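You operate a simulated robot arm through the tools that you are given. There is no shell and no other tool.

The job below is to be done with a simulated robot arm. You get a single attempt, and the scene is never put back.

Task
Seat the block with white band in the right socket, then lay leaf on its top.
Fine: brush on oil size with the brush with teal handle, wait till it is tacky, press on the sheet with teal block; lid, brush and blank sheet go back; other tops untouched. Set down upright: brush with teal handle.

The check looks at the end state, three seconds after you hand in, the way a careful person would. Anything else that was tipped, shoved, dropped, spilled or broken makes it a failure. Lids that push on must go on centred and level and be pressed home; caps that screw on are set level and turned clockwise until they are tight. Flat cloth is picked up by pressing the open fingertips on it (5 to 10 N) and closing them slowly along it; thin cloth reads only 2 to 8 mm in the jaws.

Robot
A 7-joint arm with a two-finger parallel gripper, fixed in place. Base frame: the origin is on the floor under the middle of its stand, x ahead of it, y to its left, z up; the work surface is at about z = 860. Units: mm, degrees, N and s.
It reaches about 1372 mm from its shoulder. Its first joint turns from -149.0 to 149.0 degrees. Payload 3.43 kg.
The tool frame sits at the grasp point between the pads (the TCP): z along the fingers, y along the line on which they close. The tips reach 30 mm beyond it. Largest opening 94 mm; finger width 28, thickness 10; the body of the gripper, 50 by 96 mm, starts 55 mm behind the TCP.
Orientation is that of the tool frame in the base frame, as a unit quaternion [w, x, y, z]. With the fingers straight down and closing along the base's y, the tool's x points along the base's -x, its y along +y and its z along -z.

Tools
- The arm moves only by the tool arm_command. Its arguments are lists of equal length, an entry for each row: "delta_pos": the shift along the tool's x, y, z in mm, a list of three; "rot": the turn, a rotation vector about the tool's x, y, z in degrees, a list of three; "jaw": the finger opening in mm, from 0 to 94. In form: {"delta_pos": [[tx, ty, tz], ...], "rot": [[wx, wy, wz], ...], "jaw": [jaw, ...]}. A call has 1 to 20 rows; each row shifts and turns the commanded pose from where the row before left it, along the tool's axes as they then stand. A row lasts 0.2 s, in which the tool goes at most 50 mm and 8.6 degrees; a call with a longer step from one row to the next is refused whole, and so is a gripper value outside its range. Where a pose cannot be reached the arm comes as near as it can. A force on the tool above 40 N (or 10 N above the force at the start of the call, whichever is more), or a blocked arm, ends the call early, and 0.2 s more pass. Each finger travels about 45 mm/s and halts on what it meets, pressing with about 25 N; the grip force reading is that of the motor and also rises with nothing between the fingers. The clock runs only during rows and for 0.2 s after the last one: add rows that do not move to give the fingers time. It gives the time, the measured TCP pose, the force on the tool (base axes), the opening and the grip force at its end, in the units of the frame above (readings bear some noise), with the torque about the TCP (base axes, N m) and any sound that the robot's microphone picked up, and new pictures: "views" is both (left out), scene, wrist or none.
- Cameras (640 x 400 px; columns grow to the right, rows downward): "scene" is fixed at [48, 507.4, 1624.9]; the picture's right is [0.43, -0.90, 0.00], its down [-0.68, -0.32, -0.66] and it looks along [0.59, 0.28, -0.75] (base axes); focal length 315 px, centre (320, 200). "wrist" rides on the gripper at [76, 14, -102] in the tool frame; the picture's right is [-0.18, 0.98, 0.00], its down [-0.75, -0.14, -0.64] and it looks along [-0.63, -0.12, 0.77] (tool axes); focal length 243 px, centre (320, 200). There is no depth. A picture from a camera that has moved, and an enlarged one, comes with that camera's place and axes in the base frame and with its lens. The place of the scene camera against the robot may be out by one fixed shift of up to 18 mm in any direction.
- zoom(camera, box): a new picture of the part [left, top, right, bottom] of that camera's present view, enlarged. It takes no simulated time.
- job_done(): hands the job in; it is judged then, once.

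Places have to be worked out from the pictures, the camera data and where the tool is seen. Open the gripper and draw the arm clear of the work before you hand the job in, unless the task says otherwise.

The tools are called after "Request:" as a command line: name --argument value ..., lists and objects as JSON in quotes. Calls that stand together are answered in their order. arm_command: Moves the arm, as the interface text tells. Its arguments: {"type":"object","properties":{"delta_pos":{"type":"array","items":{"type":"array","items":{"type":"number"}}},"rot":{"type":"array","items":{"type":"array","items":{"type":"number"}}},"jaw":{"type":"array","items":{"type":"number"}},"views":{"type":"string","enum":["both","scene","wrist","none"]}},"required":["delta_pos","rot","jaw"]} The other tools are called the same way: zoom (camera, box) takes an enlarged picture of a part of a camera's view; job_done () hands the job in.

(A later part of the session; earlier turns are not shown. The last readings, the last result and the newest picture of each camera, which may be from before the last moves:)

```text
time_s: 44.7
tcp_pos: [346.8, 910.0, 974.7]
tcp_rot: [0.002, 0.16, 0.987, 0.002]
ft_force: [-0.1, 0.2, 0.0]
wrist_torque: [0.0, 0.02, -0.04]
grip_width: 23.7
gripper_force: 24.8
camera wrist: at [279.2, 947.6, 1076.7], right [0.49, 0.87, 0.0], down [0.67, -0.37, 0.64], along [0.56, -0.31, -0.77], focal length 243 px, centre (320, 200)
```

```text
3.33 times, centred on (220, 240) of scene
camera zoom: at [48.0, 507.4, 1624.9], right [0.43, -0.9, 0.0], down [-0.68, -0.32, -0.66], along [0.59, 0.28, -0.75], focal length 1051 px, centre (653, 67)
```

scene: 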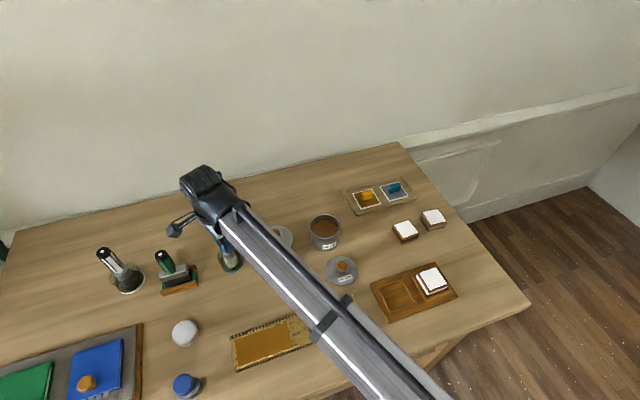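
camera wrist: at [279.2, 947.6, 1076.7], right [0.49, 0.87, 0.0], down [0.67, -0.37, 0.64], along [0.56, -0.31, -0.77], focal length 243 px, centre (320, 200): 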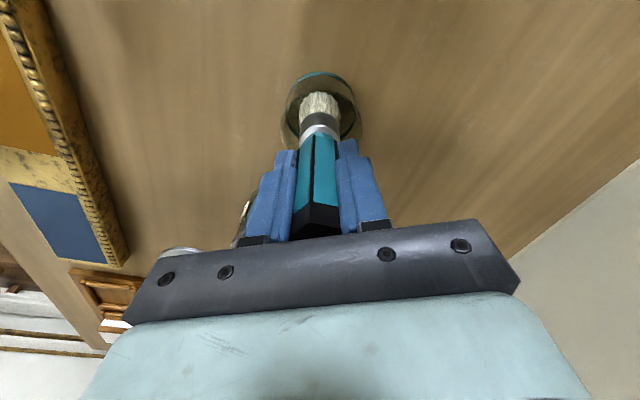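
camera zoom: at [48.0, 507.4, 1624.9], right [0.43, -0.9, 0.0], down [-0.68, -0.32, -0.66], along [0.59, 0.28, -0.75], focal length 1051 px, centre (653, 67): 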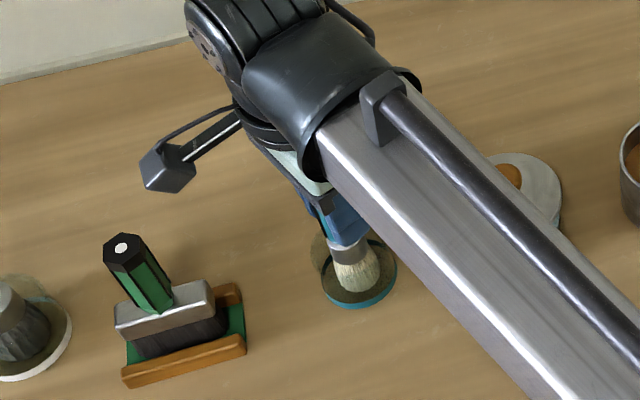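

The brush is gripped at 23.7 mm. I'll lift it straight up out of its stand, high enough to clear the water tin's knob.

Request:
arm_command --delta_pos '[[0, 0, -6], [0, 0, -12], [0, 0, -20], [0, 0, -30], [0, 0, -40], [0, 0, -45], [0, 0, 0]]' --rot '[[0, 0, 0], [0, 0, 0], [0, 0, 0], [0, 0, 0], [0, 0, 0], [0, 0, 0], [0, 0, 0]]' --jaw '[18, 18, 18, 18, 18, 18, 18]' --views "both"

Request:
zoom --camera "wrist" --box '[220, 30, 460, 230]'

Request:
zoom --camera "scene" --box '[140, 160, 300, 300]'

```text
time_s: 46.3
tcp_pos: [342.0, 910.9, 1125.7]
tcp_rot: [0.001, 0.16, 0.987, 0.001]
ft_force: [-0.5, 0.1, -0.7]
wrist_torque: [0.0, -0.02, 0.01]
grip_width: 23.8
gripper_force: 24.8
camera wrist: at [273.7, 948.2, 1228.2], right [0.49, 0.87, 0.0], down [0.67, -0.37, 0.64], along [0.56, -0.31, -0.77], focal length 243 px, centre (320, 200)
```

scene: 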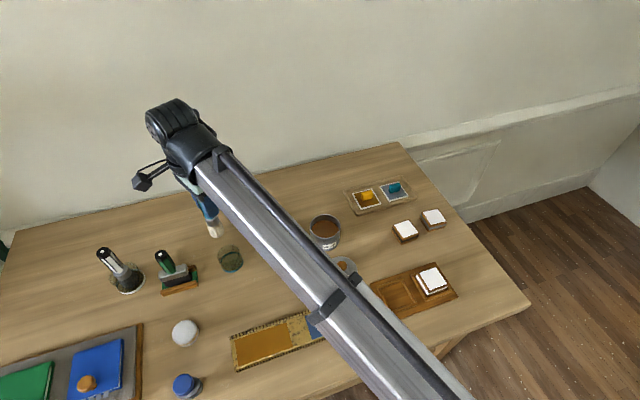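
wrist: 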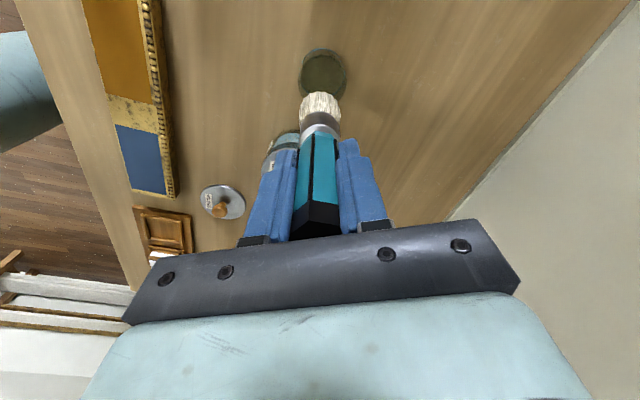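

```text
2.00 times, centred on (340, 130) of wrist
camera zoom: at [273.7, 948.2, 1228.2], right [0.49, 0.87, 0.0], down [0.67, -0.37, 0.64], along [0.56, -0.31, -0.77], focal length 485 px, centre (280, 340)
```

zoom: 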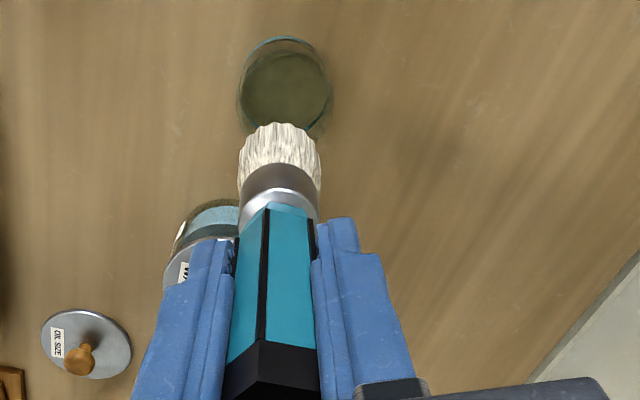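

```text
2.86 times, centred on (220, 230) of scene
camera zoom: at [48.0, 507.4, 1624.9], right [0.43, -0.9, 0.0], down [-0.68, -0.32, -0.66], along [0.59, 0.28, -0.75], focal length 901 px, centre (606, 114)
```

zoom: 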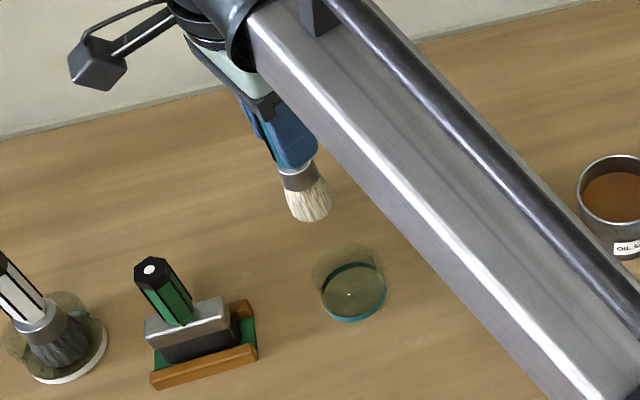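

The brush is out of its glass cup cleanly. I'll take a still reading to see whether the x shift is just noise.

Request:
arm_command --delta_pos '[[0, 0, 0]]' --rot '[[0, 0, 0]]' --jaw '[18]' --views "none"

Request:
arm_command --delta_pos '[[0, 0, 0]]' --rot '[[0, 0, 0]]' --jaw '[18]' --views "none"

```text
time_s: 46.7
tcp_pos: [341.8, 910.6, 1125.1]
tcp_rot: [0.001, 0.16, 0.987, 0.002]
ft_force: [-0.3, 0.0, -1.5]
wrist_torque: [-0.04, 0.01, 0.01]
grip_width: 24.0
gripper_force: 25.1
```

```text
time_s: 47.1
tcp_pos: [341.8, 910.9, 1123.8]
tcp_rot: [0.001, 0.16, 0.987, 0.001]
ft_force: [-0.1, -0.8, -0.8]
wrist_torque: [0.03, -0.05, 0.02]
grip_width: 23.9
gripper_force: 25.0
```

The offset is real (x = 341.8), so I'll rely on the readings. Now I'll carry the brush over the oil tin at (530, 715), staying high.

Request:
arm_command --delta_pos '[[-34.3, -18, 0], [-34.3, -18, 0], [-34.3, -18, 0], [-34.3, -18, 0], [-34.3, -18, 0], [-34.3, -18, 0], [-34.3, -18, 0], [0, 0, 0]]' --rot '[[0, 0, 0], [0, 0, 0], [0, 0, 0], [0, 0, 0], [0, 0, 0], [0, 0, 0], [0, 0, 0], [0, 0, 0]]' --jaw '[18, 18, 18, 18, 18, 18, 18, 18]' --views "both"

Request:
zoom --camera "wrist" --box '[220, 30, 460, 230]'

Request:
zoom --camera "scene" --box '[260, 150, 400, 270]'

```text
time_s: 48.9
tcp_pos: [536.9, 717.1, 1124.6]
tcp_rot: [0.001, 0.159, 0.987, 0.002]
ft_force: [-0.3, 0.3, -0.8]
wrist_torque: [0.05, 0.0, 0.01]
grip_width: 23.4
gripper_force: 24.9
camera wrist: at [467.4, 754.4, 1227.0], right [0.49, 0.87, 0.0], down [0.67, -0.37, 0.64], along [0.56, -0.31, -0.77], focal length 243 px, centre (320, 200)
```

scene: 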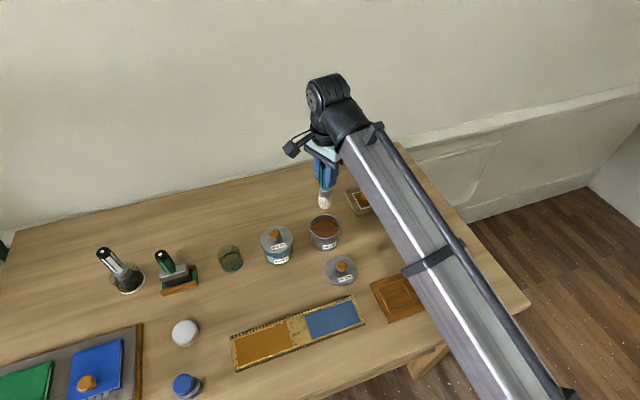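
wrist: 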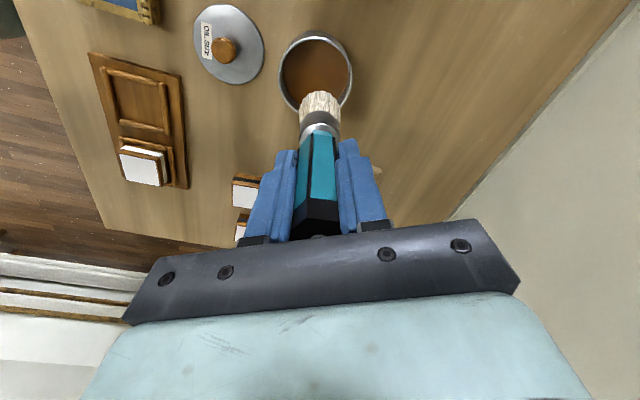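

```text
2.00 times, centred on (340, 130) of wrist
camera zoom: at [467.4, 754.4, 1227.0], right [0.49, 0.87, 0.0], down [0.67, -0.37, 0.64], along [0.56, -0.31, -0.77], focal length 485 px, centre (280, 340)
```

zoom: 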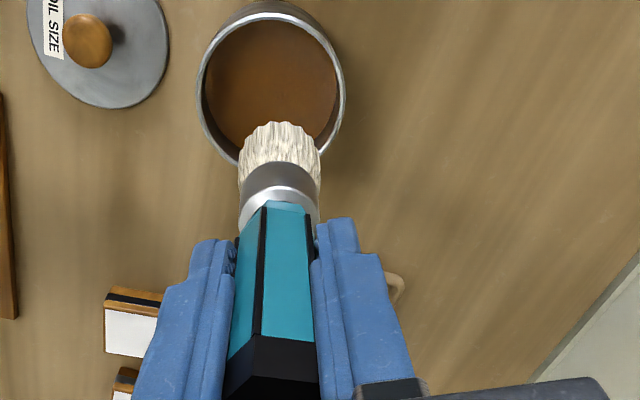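

```text
3.33 times, centred on (330, 210) of scene
camera zoom: at [48.0, 507.4, 1624.9], right [0.43, -0.9, 0.0], down [-0.68, -0.32, -0.66], along [0.59, 0.28, -0.75], focal length 1051 px, centre (287, 167)
```

zoom: 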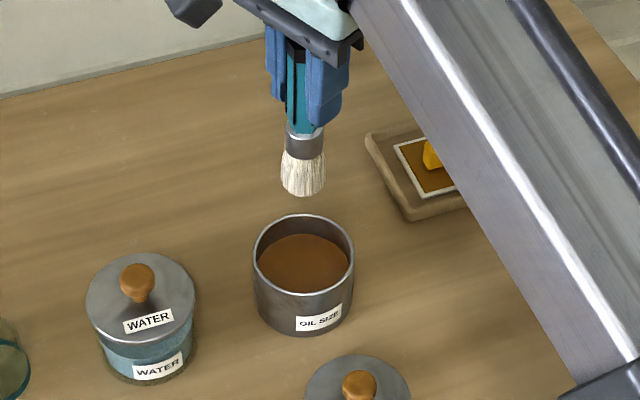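

The tin opening lies about 7 mm toward the camera side and 3 mm in -y from the brush. I'll shift, then lower the bristles until they're just above the size and check.

Request:
arm_command --delta_pos '[[7, -3.5, 0], [0, 0, 30], [0, 0, 30], [0, 0, 15], [0, 0, 10], [0, 0, 0]]' --rot '[[0, 0, 0], [0, 0, 0], [0, 0, 0], [0, 0, 0], [0, 0, 0], [0, 0, 0]]' --jaw '[18, 18, 18, 18, 18, 18]' --views "both"

Request:
zoom --camera "wrist" --box '[220, 30, 460, 230]'

Request:
zoom --camera "scene" --box '[270, 170, 370, 260]'

```text
time_s: 50.3
tcp_pos: [528.7, 716.1, 1040.3]
tcp_rot: [0.002, 0.16, 0.987, 0.002]
ft_force: [-0.1, 0.0, -1.5]
wrist_torque: [-0.02, -0.02, 0.0]
grip_width: 24.0
gripper_force: 25.1
camera wrist: at [459.4, 753.6, 1144.0], right [0.49, 0.87, 0.0], down [0.67, -0.37, 0.64], along [0.56, -0.31, -0.77], focal length 243 px, centre (320, 200)
```

scene: 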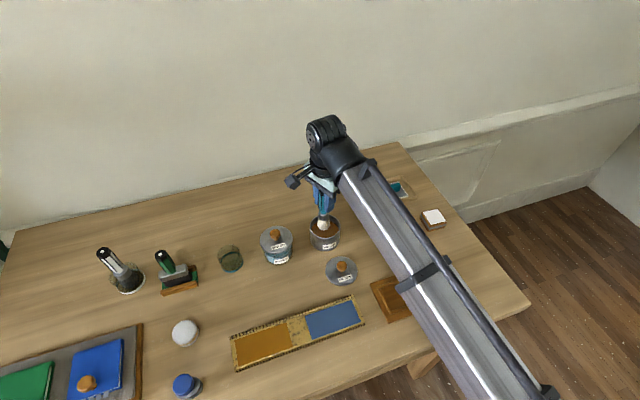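
wrist: 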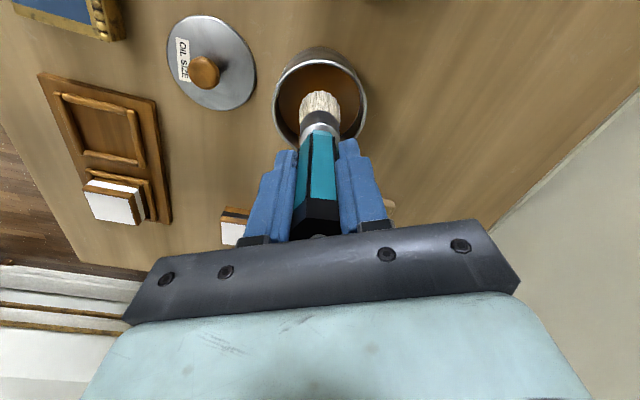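

```text
2.00 times, centred on (340, 130) of wrist
camera zoom: at [459.4, 753.6, 1144.0], right [0.49, 0.87, 0.0], down [0.67, -0.37, 0.64], along [0.56, -0.31, -0.77], focal length 485 px, centre (280, 340)
```

zoom: 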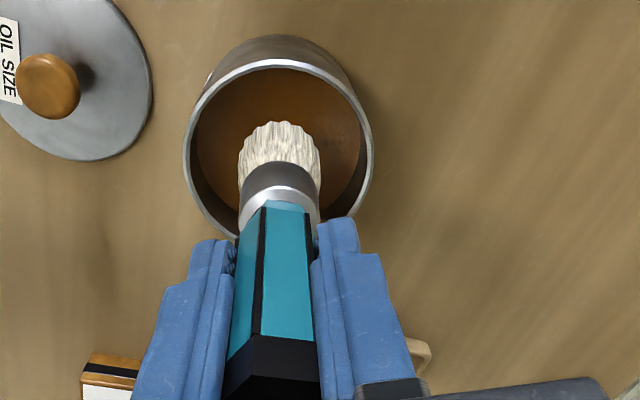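

```text
4.44 times, centred on (320, 215) of scene
camera zoom: at [48.0, 507.4, 1624.9], right [0.43, -0.9, 0.0], down [-0.68, -0.32, -0.66], along [0.59, 0.28, -0.75], focal length 1401 px, centre (320, 133)
```

zoom: 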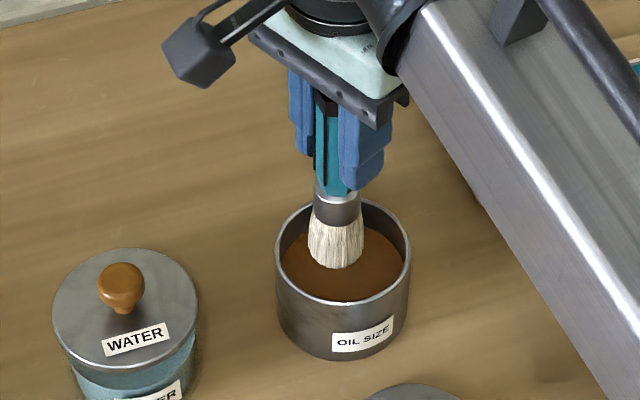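

The brush is well centred over the opening. I'll dip it about 38 mm further, hold briefly, then look.

Request:
arm_command --delta_pos '[[0, 0, 12], [0, 0, 12], [0, 0, 8], [0, 0, 6], [0, 0, 0], [0, 0, 0]]' --rot '[[0, 0, 0], [0, 0, 0], [0, 0, 0], [0, 0, 0], [0, 0, 0], [0, 0, 0]]' --jaw '[18, 18, 18, 18, 18, 18]' --views "both"

Request:
zoom --camera "wrist" --box '[220, 30, 460, 230]'

Request:
zoom --camera "scene" --box '[270, 170, 370, 260]'

```text
time_s: 51.7
tcp_pos: [526.3, 714.5, 1003.0]
tcp_rot: [0.002, 0.16, 0.987, 0.002]
ft_force: [1.7, 4.7, 18.6]
wrist_torque: [0.41, -0.16, -0.01]
grip_width: 23.9
gripper_force: 25.0
camera wrist: at [457.5, 751.6, 1106.2], right [0.49, 0.87, 0.0], down [0.67, -0.37, 0.64], along [0.56, -0.31, -0.77], focal length 243 px, centre (320, 200)
```

scene: 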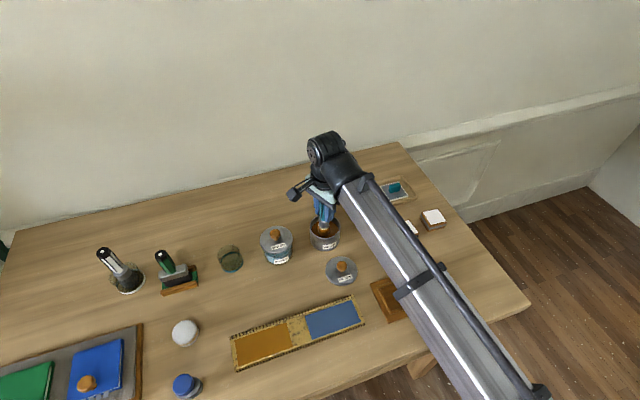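
wrist: 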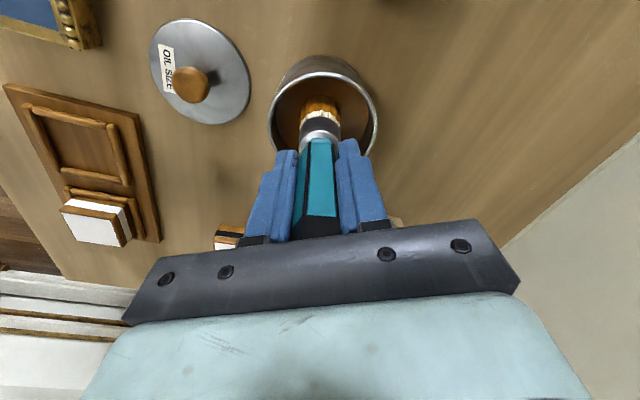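

```text
2.00 times, centred on (340, 130) of wrist
camera zoom: at [457.5, 751.6, 1106.2], right [0.49, 0.87, 0.0], down [0.67, -0.37, 0.64], along [0.56, -0.31, -0.77], focal length 485 px, centre (280, 340)
```

zoom: 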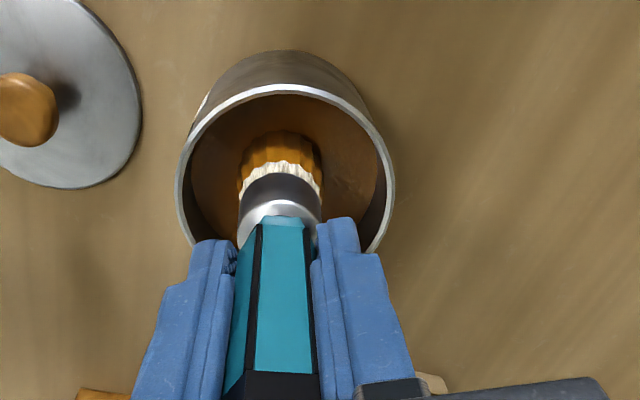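

```text
4.44 times, centred on (320, 215) of scene
camera zoom: at [48.0, 507.4, 1624.9], right [0.43, -0.9, 0.0], down [-0.68, -0.32, -0.66], along [0.59, 0.28, -0.75], focal length 1401 px, centre (320, 133)
```

zoom: 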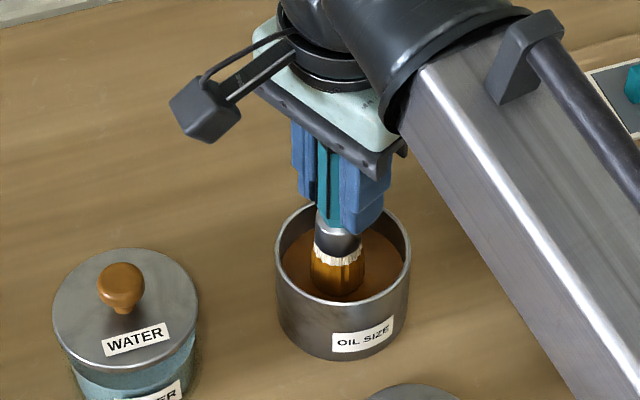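

The bristles reached the liquid's bottom at 18.6 N and have taken up size; the brush slid up a few millimetres in the grip. I'll raise it slowly, keeping it over the tin, and let any drip fall.

Request:
arm_command --delta_pos '[[0, 0, -4], [0, 0, -8], [0, 0, -10], [0, 0, -14], [0, 0, 0], [0, 0, 0], [0, 0, 0], [0, 0, 0]]' --rot '[[0, 0, 0], [0, 0, 0], [0, 0, 0], [0, 0, 0], [0, 0, 0], [0, 0, 0], [0, 0, 0], [0, 0, 0]]' --jaw '[18, 18, 18, 18, 18, 18, 18, 18]' --views "both"

Request:
zoom --camera "wrist" --box '[220, 30, 460, 230]'

Request:
zoom --camera "scene" --box '[270, 170, 370, 260]'

```text
time_s: 53.5
tcp_pos: [527.1, 714.4, 1039.4]
tcp_rot: [0.001, 0.16, 0.987, 0.001]
ft_force: [-0.3, 0.2, 0.0]
wrist_torque: [0.0, 0.0, 0.03]
grip_width: 23.5
gripper_force: 24.8
camera wrist: at [458.9, 751.2, 1142.2], right [0.49, 0.87, 0.0], down [0.67, -0.37, 0.64], along [0.56, -0.31, -0.77], focal length 243 px, centre (320, 200)
```

scene: 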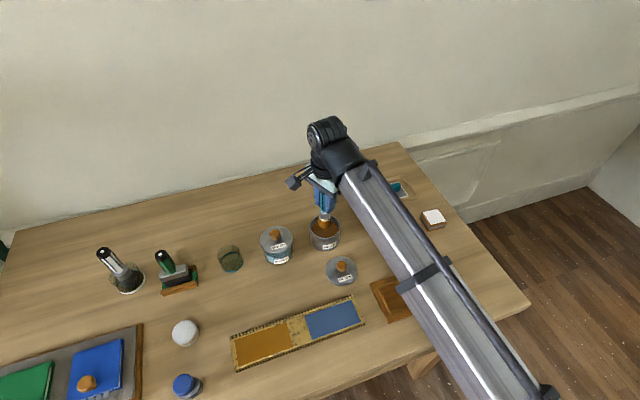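
wrist: 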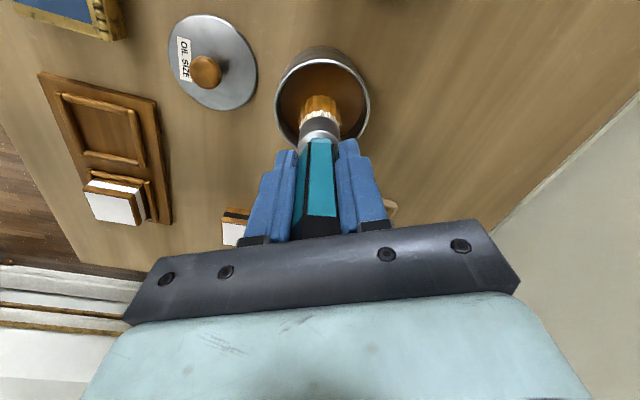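

```text
2.00 times, centred on (340, 130) of wrist
camera zoom: at [458.9, 751.2, 1142.2], right [0.49, 0.87, 0.0], down [0.67, -0.37, 0.64], along [0.56, -0.31, -0.77], focal length 485 px, centre (280, 340)
```

zoom: 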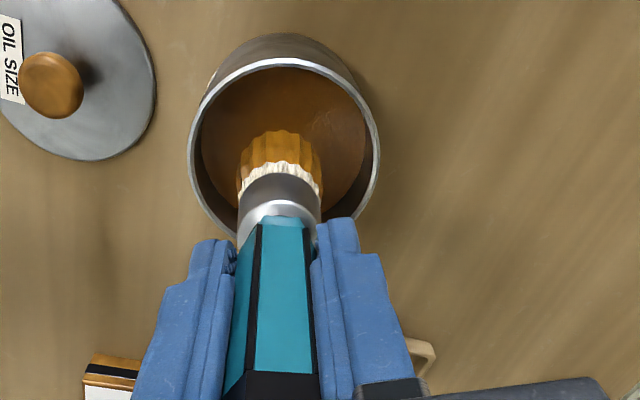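

```text
4.44 times, centred on (320, 215) of scene
camera zoom: at [48.0, 507.4, 1624.9], right [0.43, -0.9, 0.0], down [-0.68, -0.32, -0.66], along [0.59, 0.28, -0.75], focal length 1401 px, centre (320, 133)
```

zoom: 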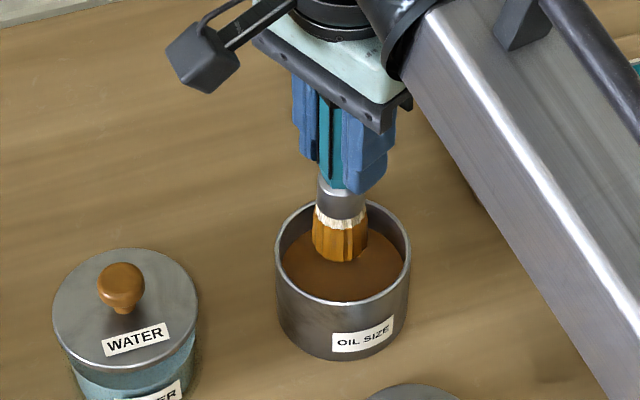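

The brush is loaded and not dripping. I'll hold a further second over the tin, then carry it over the white-banded block in the right socket.

Request:
arm_command --delta_pos '[[0, 0, 0], [0, 0, 0], [0, 0, 0], [0, 0, -20], [0, 0, -20], [-10.9, -37.3, 0], [-10.9, -37.3, 0], [-10.9, -37.3, 0], [-10.9, -37.3, 0], [-10.9, -37.3, 0], [-10.9, -37.3, 0], [-10.9, -37.3, 0], [-10.9, -37.3, 0], [0, 0, 0], [0, 0, 0]]' --rot '[[0, 0, 0], [0, 0, 0], [0, 0, 0], [0, 0, 0], [0, 0, 0], [0, 0, 0], [0, 0, 0], [0, 0, 0], [0, 0, 0], [0, 0, 0], [0, 0, 0], [0, 0, 0], [0, 0, 0], [0, 0, 0], [0, 0, 0]]' --jaw '[18, 18, 18, 18, 18, 18, 18, 18, 18, 18, 18, 18, 18, 18, 18]' --views "both"

Request:
zoom --camera "wrist" --box '[200, 20, 440, 200]'

Request:
zoom --camera "scene" --box '[370, 190, 490, 310]'

```text
time_s: 56.7
tcp_pos: [515.2, 404.3, 1077.8]
tcp_rot: [0.0, 0.16, 0.987, 0.002]
ft_force: [1.5, -0.7, -0.6]
wrist_torque: [0.01, 0.0, -0.02]
grip_width: 23.8
gripper_force: 24.9
camera wrist: at [447.6, 442.2, 1181.8], right [0.49, 0.87, 0.0], down [0.67, -0.37, 0.64], along [0.56, -0.31, -0.77], focal length 243 px, centre (320, 200)
```

scene: 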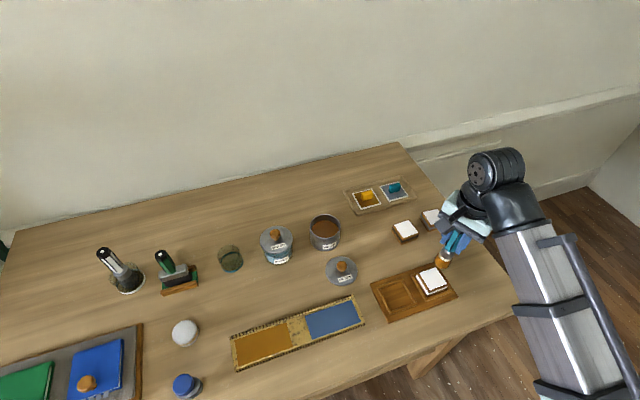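
wrist: 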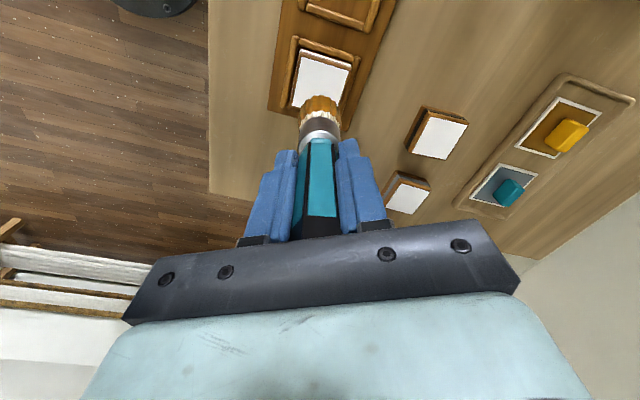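

```text
2.22 times, centred on (320, 110) of wrist
camera zoom: at [447.6, 442.2, 1181.8], right [0.49, 0.87, 0.0], down [0.67, -0.37, 0.64], along [0.56, -0.31, -0.77], focal length 539 px, centre (320, 400)
```

zoom: 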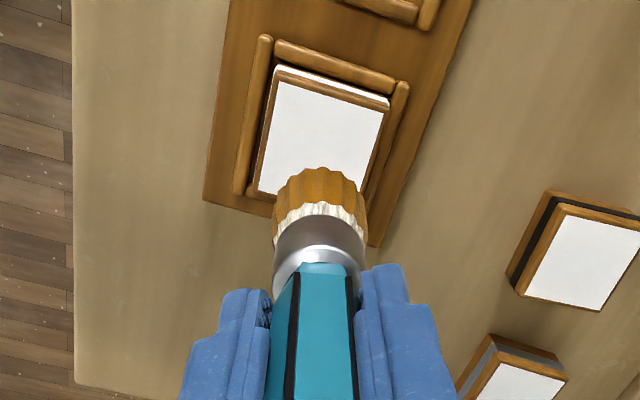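

```text
3.33 times, centred on (430, 250) of scene
camera zoom: at [48.0, 507.4, 1624.9], right [0.43, -0.9, 0.0], down [-0.68, -0.32, -0.66], along [0.59, 0.28, -0.75], focal length 1051 px, centre (-47, 33)
```

zoom: 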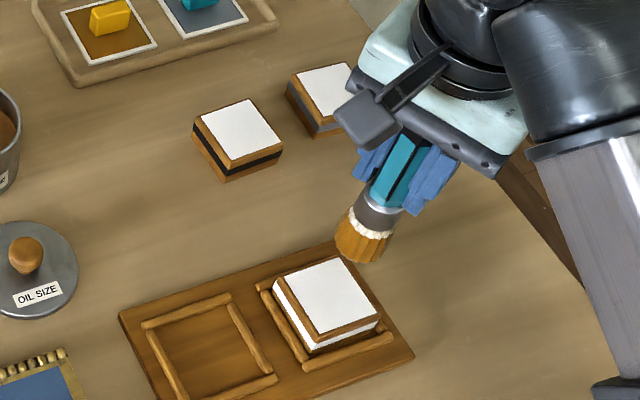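

The block is directly below the brush. I'll correct by under 2 mm and lower until the bristles are a few millimetres above the top.

Request:
arm_command --delta_pos '[[-1.7, -1.7, 20], [0, 0, 25], [0, 0, 20], [0, 0, 8], [0, 0, 0]]' --rot '[[0, 0, 0], [0, 0, 0], [0, 0, 0], [0, 0, 0], [0, 0, 0]]' --jaw '[18, 18, 18, 18, 18]' --views "both"

Request:
zoom --camera "wrist" --box '[200, 50, 440, 220]'

Request:
zoom --camera "scene" --box '[390, 220, 490, 310]'

```text
time_s: 57.9
tcp_pos: [516.6, 401.2, 1003.8]
tcp_rot: [0.002, 0.16, 0.987, 0.001]
ft_force: [-0.2, -0.1, 0.7]
wrist_torque: [-0.04, 0.05, 0.02]
grip_width: 23.5
gripper_force: 24.8
camera wrist: at [448.5, 437.8, 1107.4], right [0.49, 0.87, 0.0], down [0.67, -0.37, 0.64], along [0.56, -0.31, -0.77], focal length 243 px, centre (320, 200)
```

scene: 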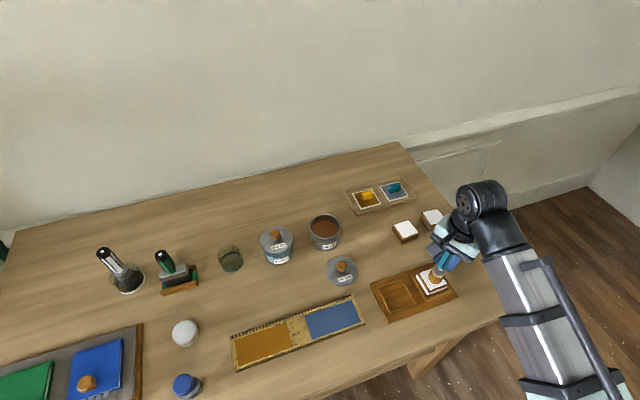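
wrist: 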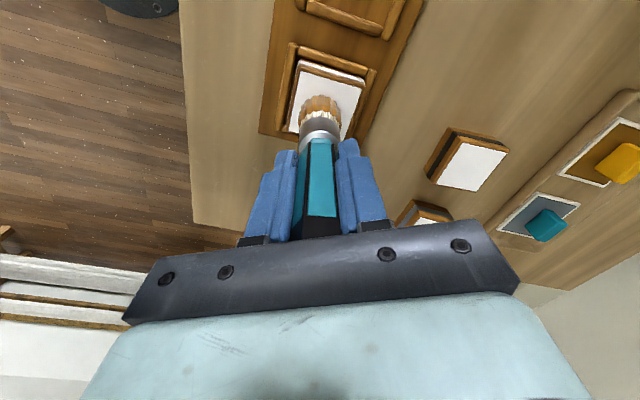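

```text
2.35 times, centred on (320, 135) of wrist
camera zoom: at [448.5, 437.8, 1107.4], right [0.49, 0.87, 0.0], down [0.67, -0.37, 0.64], along [0.56, -0.31, -0.77], focal length 571 px, centre (320, 353)
```

zoom: 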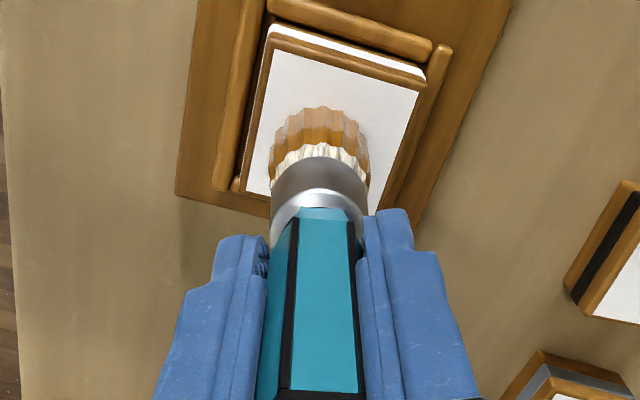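

```text
4.44 times, centred on (440, 265) of scene
camera zoom: at [48.0, 507.4, 1624.9], right [0.43, -0.9, 0.0], down [-0.68, -0.32, -0.66], along [0.59, 0.28, -0.75], focal length 1401 px, centre (-213, -89)
```

zoom: 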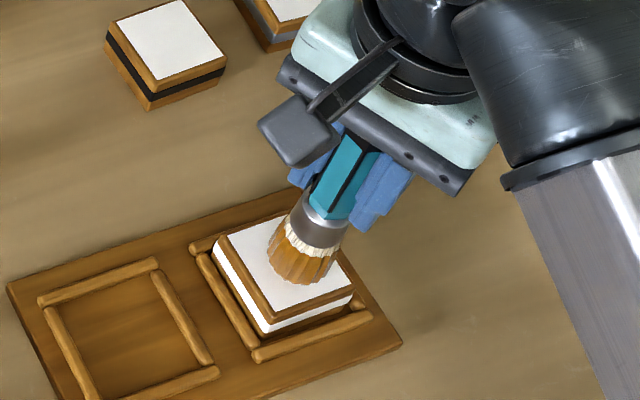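

The bristles are near the top. I'll lower in 1 mm steps, watching for light contact.

Request:
arm_command --delta_pos '[[0, 0, 1], [0, 0, 1], [0, 0, 0]]' --rot '[[0, 0, 0], [0, 0, 0], [0, 0, 0]]' --jaw '[18, 18, 18]' --views "none"

Request:
arm_command --delta_pos '[[0, 0, 1], [0, 0, 1], [0, 0, 0]]' --rot '[[0, 0, 0], [0, 0, 0], [0, 0, 0]]' --jaw '[18, 18, 18]' --views "wrist"

Request:
zoom --camera "wrist" --box '[260, 60, 380, 150]'

Request:
zoom --camera "scene" --box '[410, 240, 470, 300]'

```text
time_s: 58.7
tcp_pos: [515.9, 401.8, 1002.9]
tcp_rot: [0.002, 0.16, 0.987, 0.001]
ft_force: [0.5, -1.3, 16.9]
wrist_torque: [-0.08, 0.02, 0.02]
grip_width: 23.6
gripper_force: 25.1
```

```text
time_s: 59.5
tcp_pos: [515.9, 402.6, 1000.4]
tcp_rot: [0.001, 0.16, 0.987, 0.001]
ft_force: [0.8, -2.5, 17.8]
wrist_torque: [-0.15, 0.1, 0.0]
grip_width: 23.9
gripper_force: 25.8
camera wrist: at [448.2, 438.4, 1103.8], right [0.49, 0.87, 0.0], down [0.67, -0.37, 0.64], along [0.56, -0.31, -0.77], focal length 243 px, centre (320, 200)
```

wrist: 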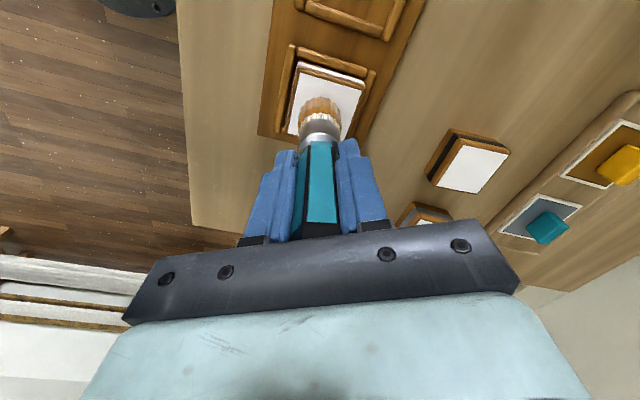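

```text
4.44 times, centred on (320, 105) of wrist
camera zoom: at [448.2, 438.4, 1103.8], right [0.49, 0.87, 0.0], down [0.67, -0.37, 0.64], along [0.56, -0.31, -0.77], focal length 1078 px, centre (320, 622)
```

zoom: 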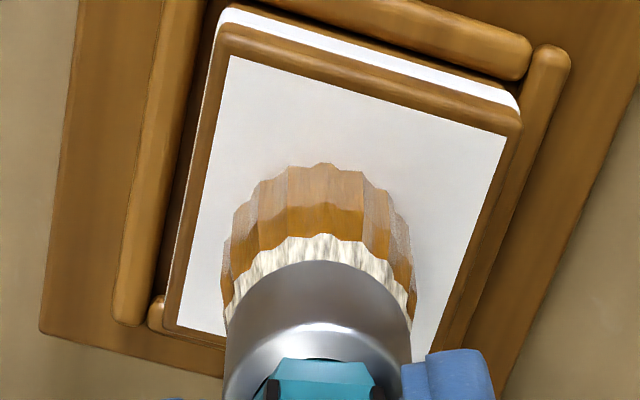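

```text
6.67 times, centred on (440, 270) of scene
camera zoom: at [48.0, 507.4, 1624.9], right [0.43, -0.9, 0.0], down [-0.68, -0.32, -0.66], along [0.59, 0.28, -0.75], focal length 2102 px, centre (-480, -267)
```

zoom: 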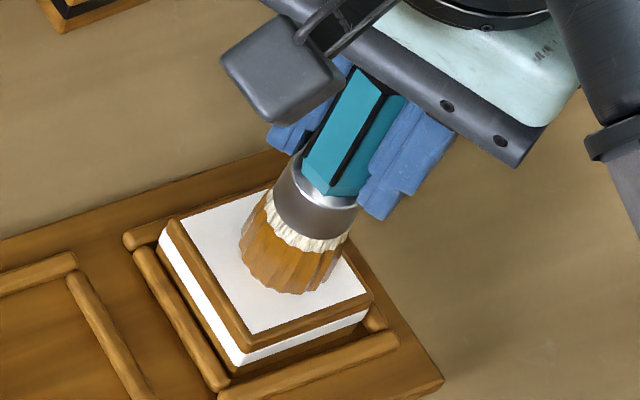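

Contact reads 17.8 N, which is heavier than I want. I'll ease up 1 mm and re-read before stroking.

Request:
arm_command --delta_pos '[[0, 0, -0.7], [0, 0, 0]]' --rot '[[0, 0, 0], [0, 0, 0]]' --jaw '[18, 18]' --views "none"

```text
time_s: 60.1
tcp_pos: [515.6, 402.0, 1001.8]
tcp_rot: [0.001, 0.16, 0.987, 0.001]
ft_force: [0.2, 0.7, -0.2]
wrist_torque: [-0.01, 0.0, 0.0]
grip_width: 23.6
gripper_force: 25.2
```

Force vanishes with just 0.7 mm, so contact is stiff. I'll raise 12 mm to see what mark the brush left.

Request:
arm_command --delta_pos '[[0, 0, -12], [18, 8, -20], [0, 0, 0]]' --rot '[[0, 0, 0], [0, 0, 0], [0, 0, 0]]' --jaw '[18, 18, 18]' --views "both"

Request:
zoom --camera "wrist" --box '[260, 40, 380, 150]'

Request:
zoom --camera "scene" --box '[400, 240, 470, 300]'

```text
time_s: 60.9
tcp_pos: [500.0, 414.6, 1032.7]
tcp_rot: [0.001, 0.16, 0.987, 0.002]
ft_force: [-0.3, 0.1, -0.8]
wrist_torque: [0.01, -0.02, 0.0]
grip_width: 23.6
gripper_force: 25.1
camera wrist: at [431.5, 451.5, 1135.7], right [0.49, 0.87, 0.0], down [0.67, -0.37, 0.64], along [0.56, -0.31, -0.77], focal length 243 px, centre (320, 200)
```

scene: 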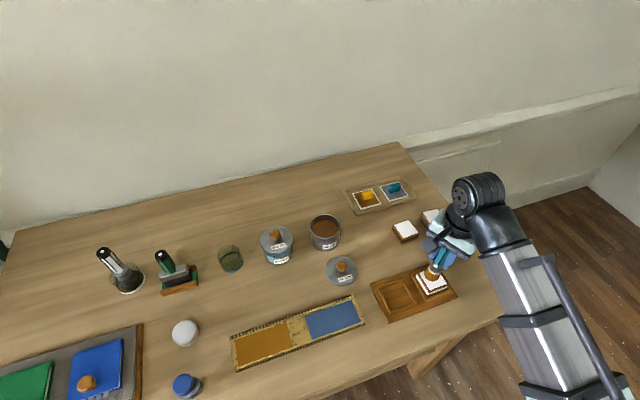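
wrist: 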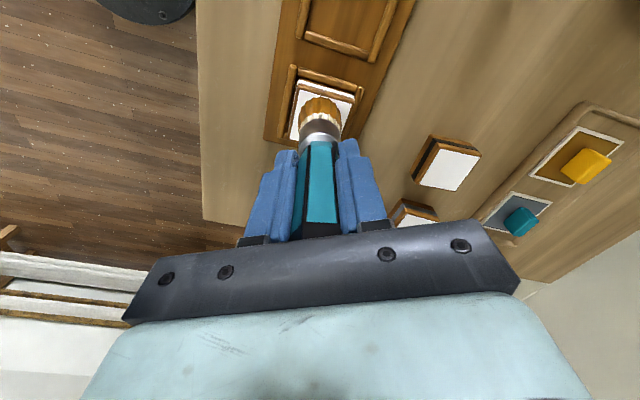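

```text
3.64 times, centred on (320, 95) of wrist
camera zoom: at [431.5, 451.5, 1135.7], right [0.49, 0.87, 0.0], down [0.67, -0.37, 0.64], along [0.56, -0.31, -0.77], focal length 882 px, centre (320, 582)
```

zoom: 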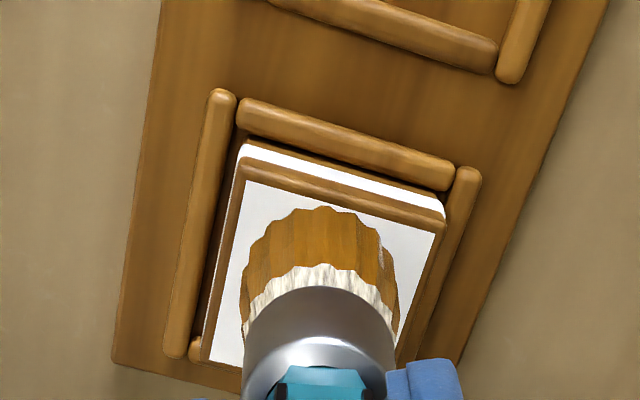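

```text
6.67 times, centred on (435, 270) of scene
camera zoom: at [48.0, 507.4, 1624.9], right [0.43, -0.9, 0.0], down [-0.68, -0.32, -0.66], along [0.59, 0.28, -0.75], focal length 2102 px, centre (-447, -267)
```

zoom: 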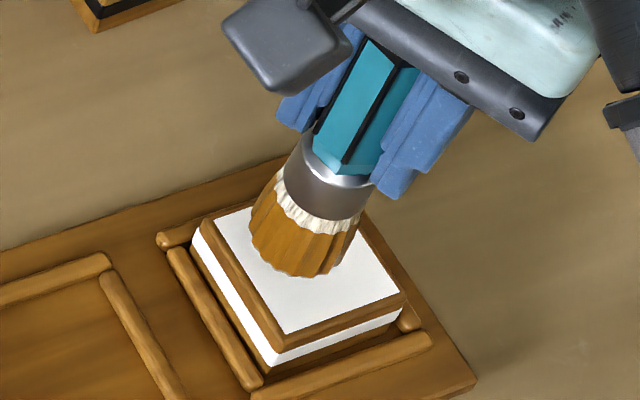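

I can't see under the brush. I'll shift the brush off to the far side of the block to view the whole top.

Request:
arm_command --delta_pos '[[-35, -4, -10], [-35, -4, -5], [0, 0, 0]]' --rot '[[0, 0, 0], [0, 0, 0], [0, 0, 0]]' --jaw '[18, 18, 18]' --views "both"

Request:
zoom --camera "wrist" --box '[240, 10, 400, 140]'

Request:
zoom --camera "scene" --box '[400, 240, 470, 300]'

```text
time_s: 61.7
tcp_pos: [565.6, 382.0, 1050.4]
tcp_rot: [0.002, 0.16, 0.987, 0.001]
ft_force: [0.1, 0.4, -1.4]
wrist_torque: [0.01, 0.01, 0.01]
grip_width: 23.9
gripper_force: 25.3
camera wrist: at [496.8, 418.9, 1153.1], right [0.48, 0.87, 0.0], down [0.67, -0.37, 0.64], along [0.56, -0.31, -0.77], focal length 243 px, centre (320, 200)
```

scene: 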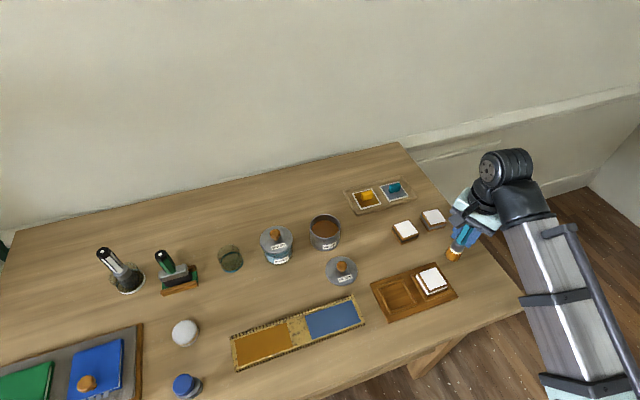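
wrist: 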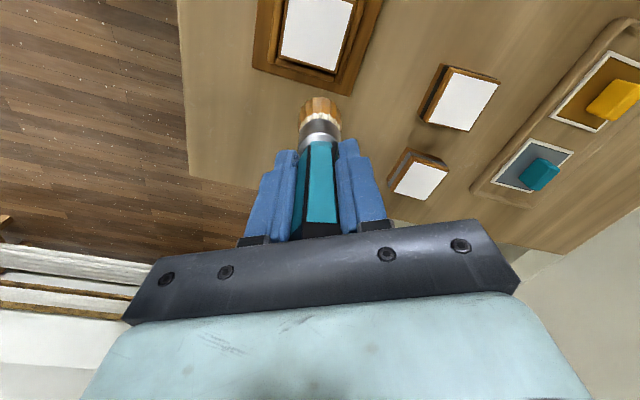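

```text
3.08 times, centred on (320, 75) of wrist
camera zoom: at [496.8, 418.9, 1153.1], right [0.48, 0.87, 0.0], down [0.67, -0.37, 0.64], along [0.56, -0.31, -0.77], focal length 746 px, centre (320, 585)
```

zoom: 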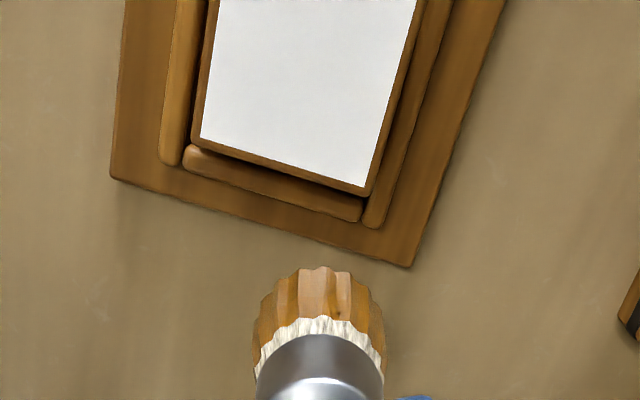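

```text
6.67 times, centred on (435, 270) of scene
camera zoom: at [48.0, 507.4, 1624.9], right [0.43, -0.9, 0.0], down [-0.68, -0.32, -0.66], along [0.59, 0.28, -0.75], focal length 2102 px, centre (-447, -267)
```

zoom: 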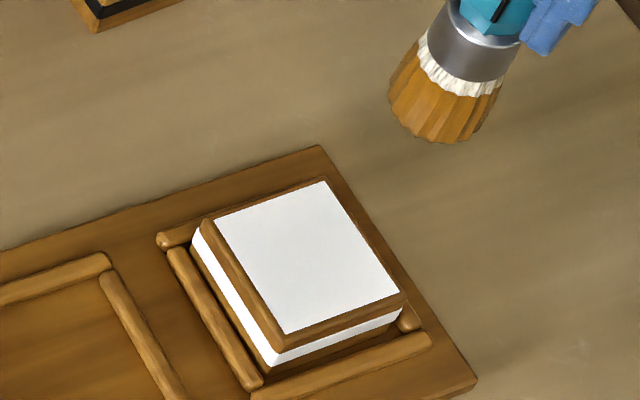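

A static dab left no visible coat, so it needs proper strokes. I'll turn the tool to line up with the block's edges and go to a stroke start near one edge, a few millimetres above the top.

Request:
arm_command --delta_pos '[[0, 0, 0], [0, 0, 0], [0, 0, 0], [0, 0, 0], [19.5, -18.7, 0], [19.5, -18.7, 0], [0, 0, 20], [0, 0, 15], [0, 0, 8], [0, 0, 0]]' --rot '[[0, 0, 6.5], [0, 0, 6.5], [0, 0, 6.5], [0, 0, 6.5], [0, 0, 0], [0, 0, 0], [0, 0, 0], [0, 0, 0], [0, 0, 0], [0, 0, 0]]' --jaw '[18, 18, 18, 18, 18, 18, 18, 18, 18, 18]' --views "both"

Request:
zoom --camera "wrist" --box '[240, 40, 400, 170]'

Request:
zoom --camera "scene" --box '[400, 240, 470, 300]'

```text
time_s: 63.9
tcp_pos: [511.6, 386.2, 1004.0]
tcp_rot: [0.0, 0.379, 0.925, 0.002]
ft_force: [0.1, -0.3, -0.9]
wrist_torque: [0.02, -0.01, -0.02]
grip_width: 23.5
gripper_force: 25.5
camera wrist: at [466.5, 449.3, 1107.5], right [0.82, 0.57, 0.0], down [0.44, -0.63, 0.64], along [0.37, -0.52, -0.77], focal length 243 px, centre (320, 200)
```

scene: 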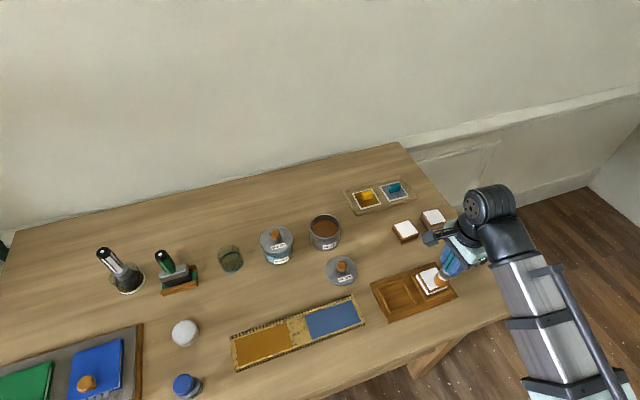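
wrist: 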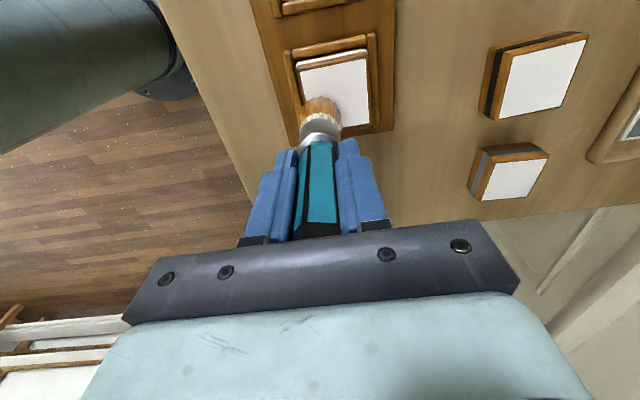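

```text
3.08 times, centred on (320, 105) of wrist
camera zoom: at [466.5, 449.3, 1107.5], right [0.82, 0.57, 0.0], down [0.44, -0.63, 0.64], along [0.37, -0.52, -0.77], focal length 746 px, centre (320, 492)
```

zoom: 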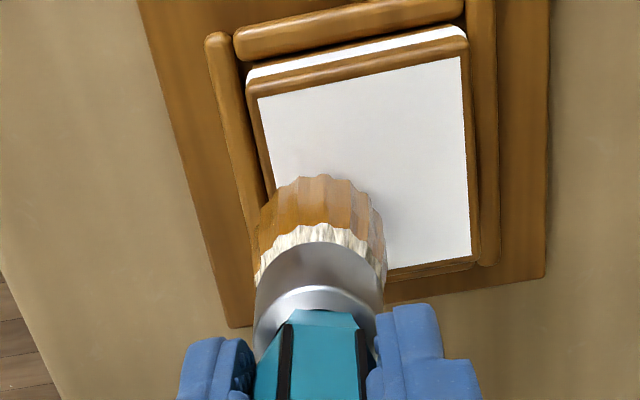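

```text
6.67 times, centred on (435, 270) of scene
camera zoom: at [48.0, 507.4, 1624.9], right [0.43, -0.9, 0.0], down [-0.68, -0.32, -0.66], along [0.59, 0.28, -0.75], focal length 2102 px, centre (-447, -267)
```

zoom: 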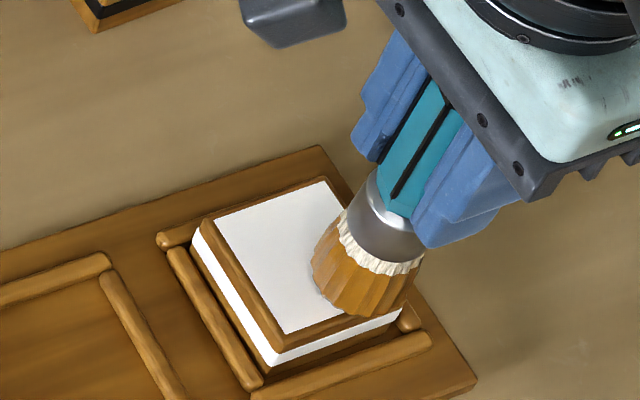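

The brush is over the far-left part of the top, aligned to its edges. I'll shift 2 mm outward and find contact in half-millimetre steps.

Request:
arm_command --delta_pos '[[-2, 0, 0.5], [0, 0, 0.5], [0, 0, 0]]' --rot '[[0, 0, 0], [0, 0, 0], [0, 0, 0]]' --jaw '[18, 18, 18]' --views "none"

Request:
arm_command --delta_pos '[[0, 0, 0.5], [0, 0, 0]]' --rot '[[0, 0, 0], [0, 0, 0]]' --jaw '[18, 18]' --views "none"

Request:
arm_command --delta_pos '[[0, 0, 0.5], [0, 0, 0]]' --rot '[[0, 0, 0], [0, 0, 0]]' --jaw '[18, 18]' --views "none"

```text
time_s: 64.7
tcp_pos: [513.8, 383.9, 1004.0]
tcp_rot: [0.0, 0.379, 0.925, 0.002]
ft_force: [-0.6, -0.2, -0.7]
wrist_torque: [0.01, 0.02, 0.01]
grip_width: 23.6
gripper_force: 25.0
```

```text
time_s: 65.3
tcp_pos: [512.0, 384.6, 1004.7]
tcp_rot: [0.001, 0.378, 0.926, 0.001]
ft_force: [0.0, -0.5, 0.4]
wrist_torque: [-0.01, 0.04, -0.01]
grip_width: 23.7
gripper_force: 25.0
```

```text
time_s: 65.9
tcp_pos: [513.1, 382.9, 1004.2]
tcp_rot: [0.001, 0.378, 0.926, 0.001]
ft_force: [0.7, 0.1, -1.0]
wrist_torque: [0.0, 0.01, 0.01]
grip_width: 23.5
gripper_force: 24.6
```

Request:
arm_command --delta_pos '[[0, 0, 0.5], [0, 0, 0]]' --rot '[[0, 0, 0], [0, 0, 0]]' --jaw '[18, 18]' --views "none"

Request:
arm_command --delta_pos '[[0, 0, 0.5], [0, 0, 0]]' --rot '[[0, 0, 0], [0, 0, 0]]' --jaw '[18, 18]' --views "none"

Request:
arm_command --delta_pos '[[0, 0, 0.5], [0, 0, 0]]' --rot '[[0, 0, 0], [0, 0, 0]]' --jaw '[18, 18]' --views "none"

```text
time_s: 66.5
tcp_pos: [512.2, 383.7, 1003.5]
tcp_rot: [0.001, 0.378, 0.926, 0.002]
ft_force: [0.0, 0.4, -0.2]
wrist_torque: [-0.01, 0.01, 0.01]
grip_width: 23.7
gripper_force: 24.5
```

```text
time_s: 67.1
tcp_pos: [513.9, 384.7, 1002.5]
tcp_rot: [0.0, 0.378, 0.926, 0.002]
ft_force: [0.2, -1.2, -2.1]
wrist_torque: [-0.02, 0.0, -0.02]
grip_width: 24.1
gripper_force: 24.9
```

```text
time_s: 67.7
tcp_pos: [513.5, 383.5, 1002.3]
tcp_rot: [0.0, 0.377, 0.926, 0.001]
ft_force: [0.1, -0.7, -0.7]
wrist_torque: [0.0, 0.0, 0.0]
grip_width: 23.5
gripper_force: 24.8
```

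No contact down to about 1002; continuing in half-millimetre steps.

Request:
arm_command --delta_pos '[[0, 0, 0.5], [0, 0, 0]]' --rot '[[0, 0, 0], [0, 0, 0]]' --jaw '[18, 18]' --views "none"

Request:
arm_command --delta_pos '[[0, 0, 0.5], [0, 0, 0]]' --rot '[[0, 0, 0], [0, 0, 0]]' --jaw '[18, 18]' --views "none"

Request:
arm_command --delta_pos '[[0, 0, 0.5], [0, 0, 0]]' --rot '[[0, 0, 0], [0, 0, 0]]' --jaw '[18, 18]' --views "none"

```text
time_s: 68.3
tcp_pos: [513.3, 384.4, 1001.4]
tcp_rot: [0.001, 0.378, 0.926, 0.001]
ft_force: [-1.1, 0.1, -0.8]
wrist_torque: [-0.03, 0.02, 0.01]
grip_width: 23.5
gripper_force: 25.2
```

```text
time_s: 68.9
tcp_pos: [513.2, 383.2, 1001.8]
tcp_rot: [0.0, 0.378, 0.926, 0.001]
ft_force: [0.7, -0.1, 0.1]
wrist_torque: [-0.01, 0.0, 0.02]
grip_width: 23.6
gripper_force: 25.1
```

```text
time_s: 69.5
tcp_pos: [512.4, 382.4, 1000.7]
tcp_rot: [0.001, 0.378, 0.926, 0.002]
ft_force: [1.8, -0.1, 11.7]
wrist_torque: [0.05, -0.07, 0.0]
grip_width: 23.8
gripper_force: 24.6
```

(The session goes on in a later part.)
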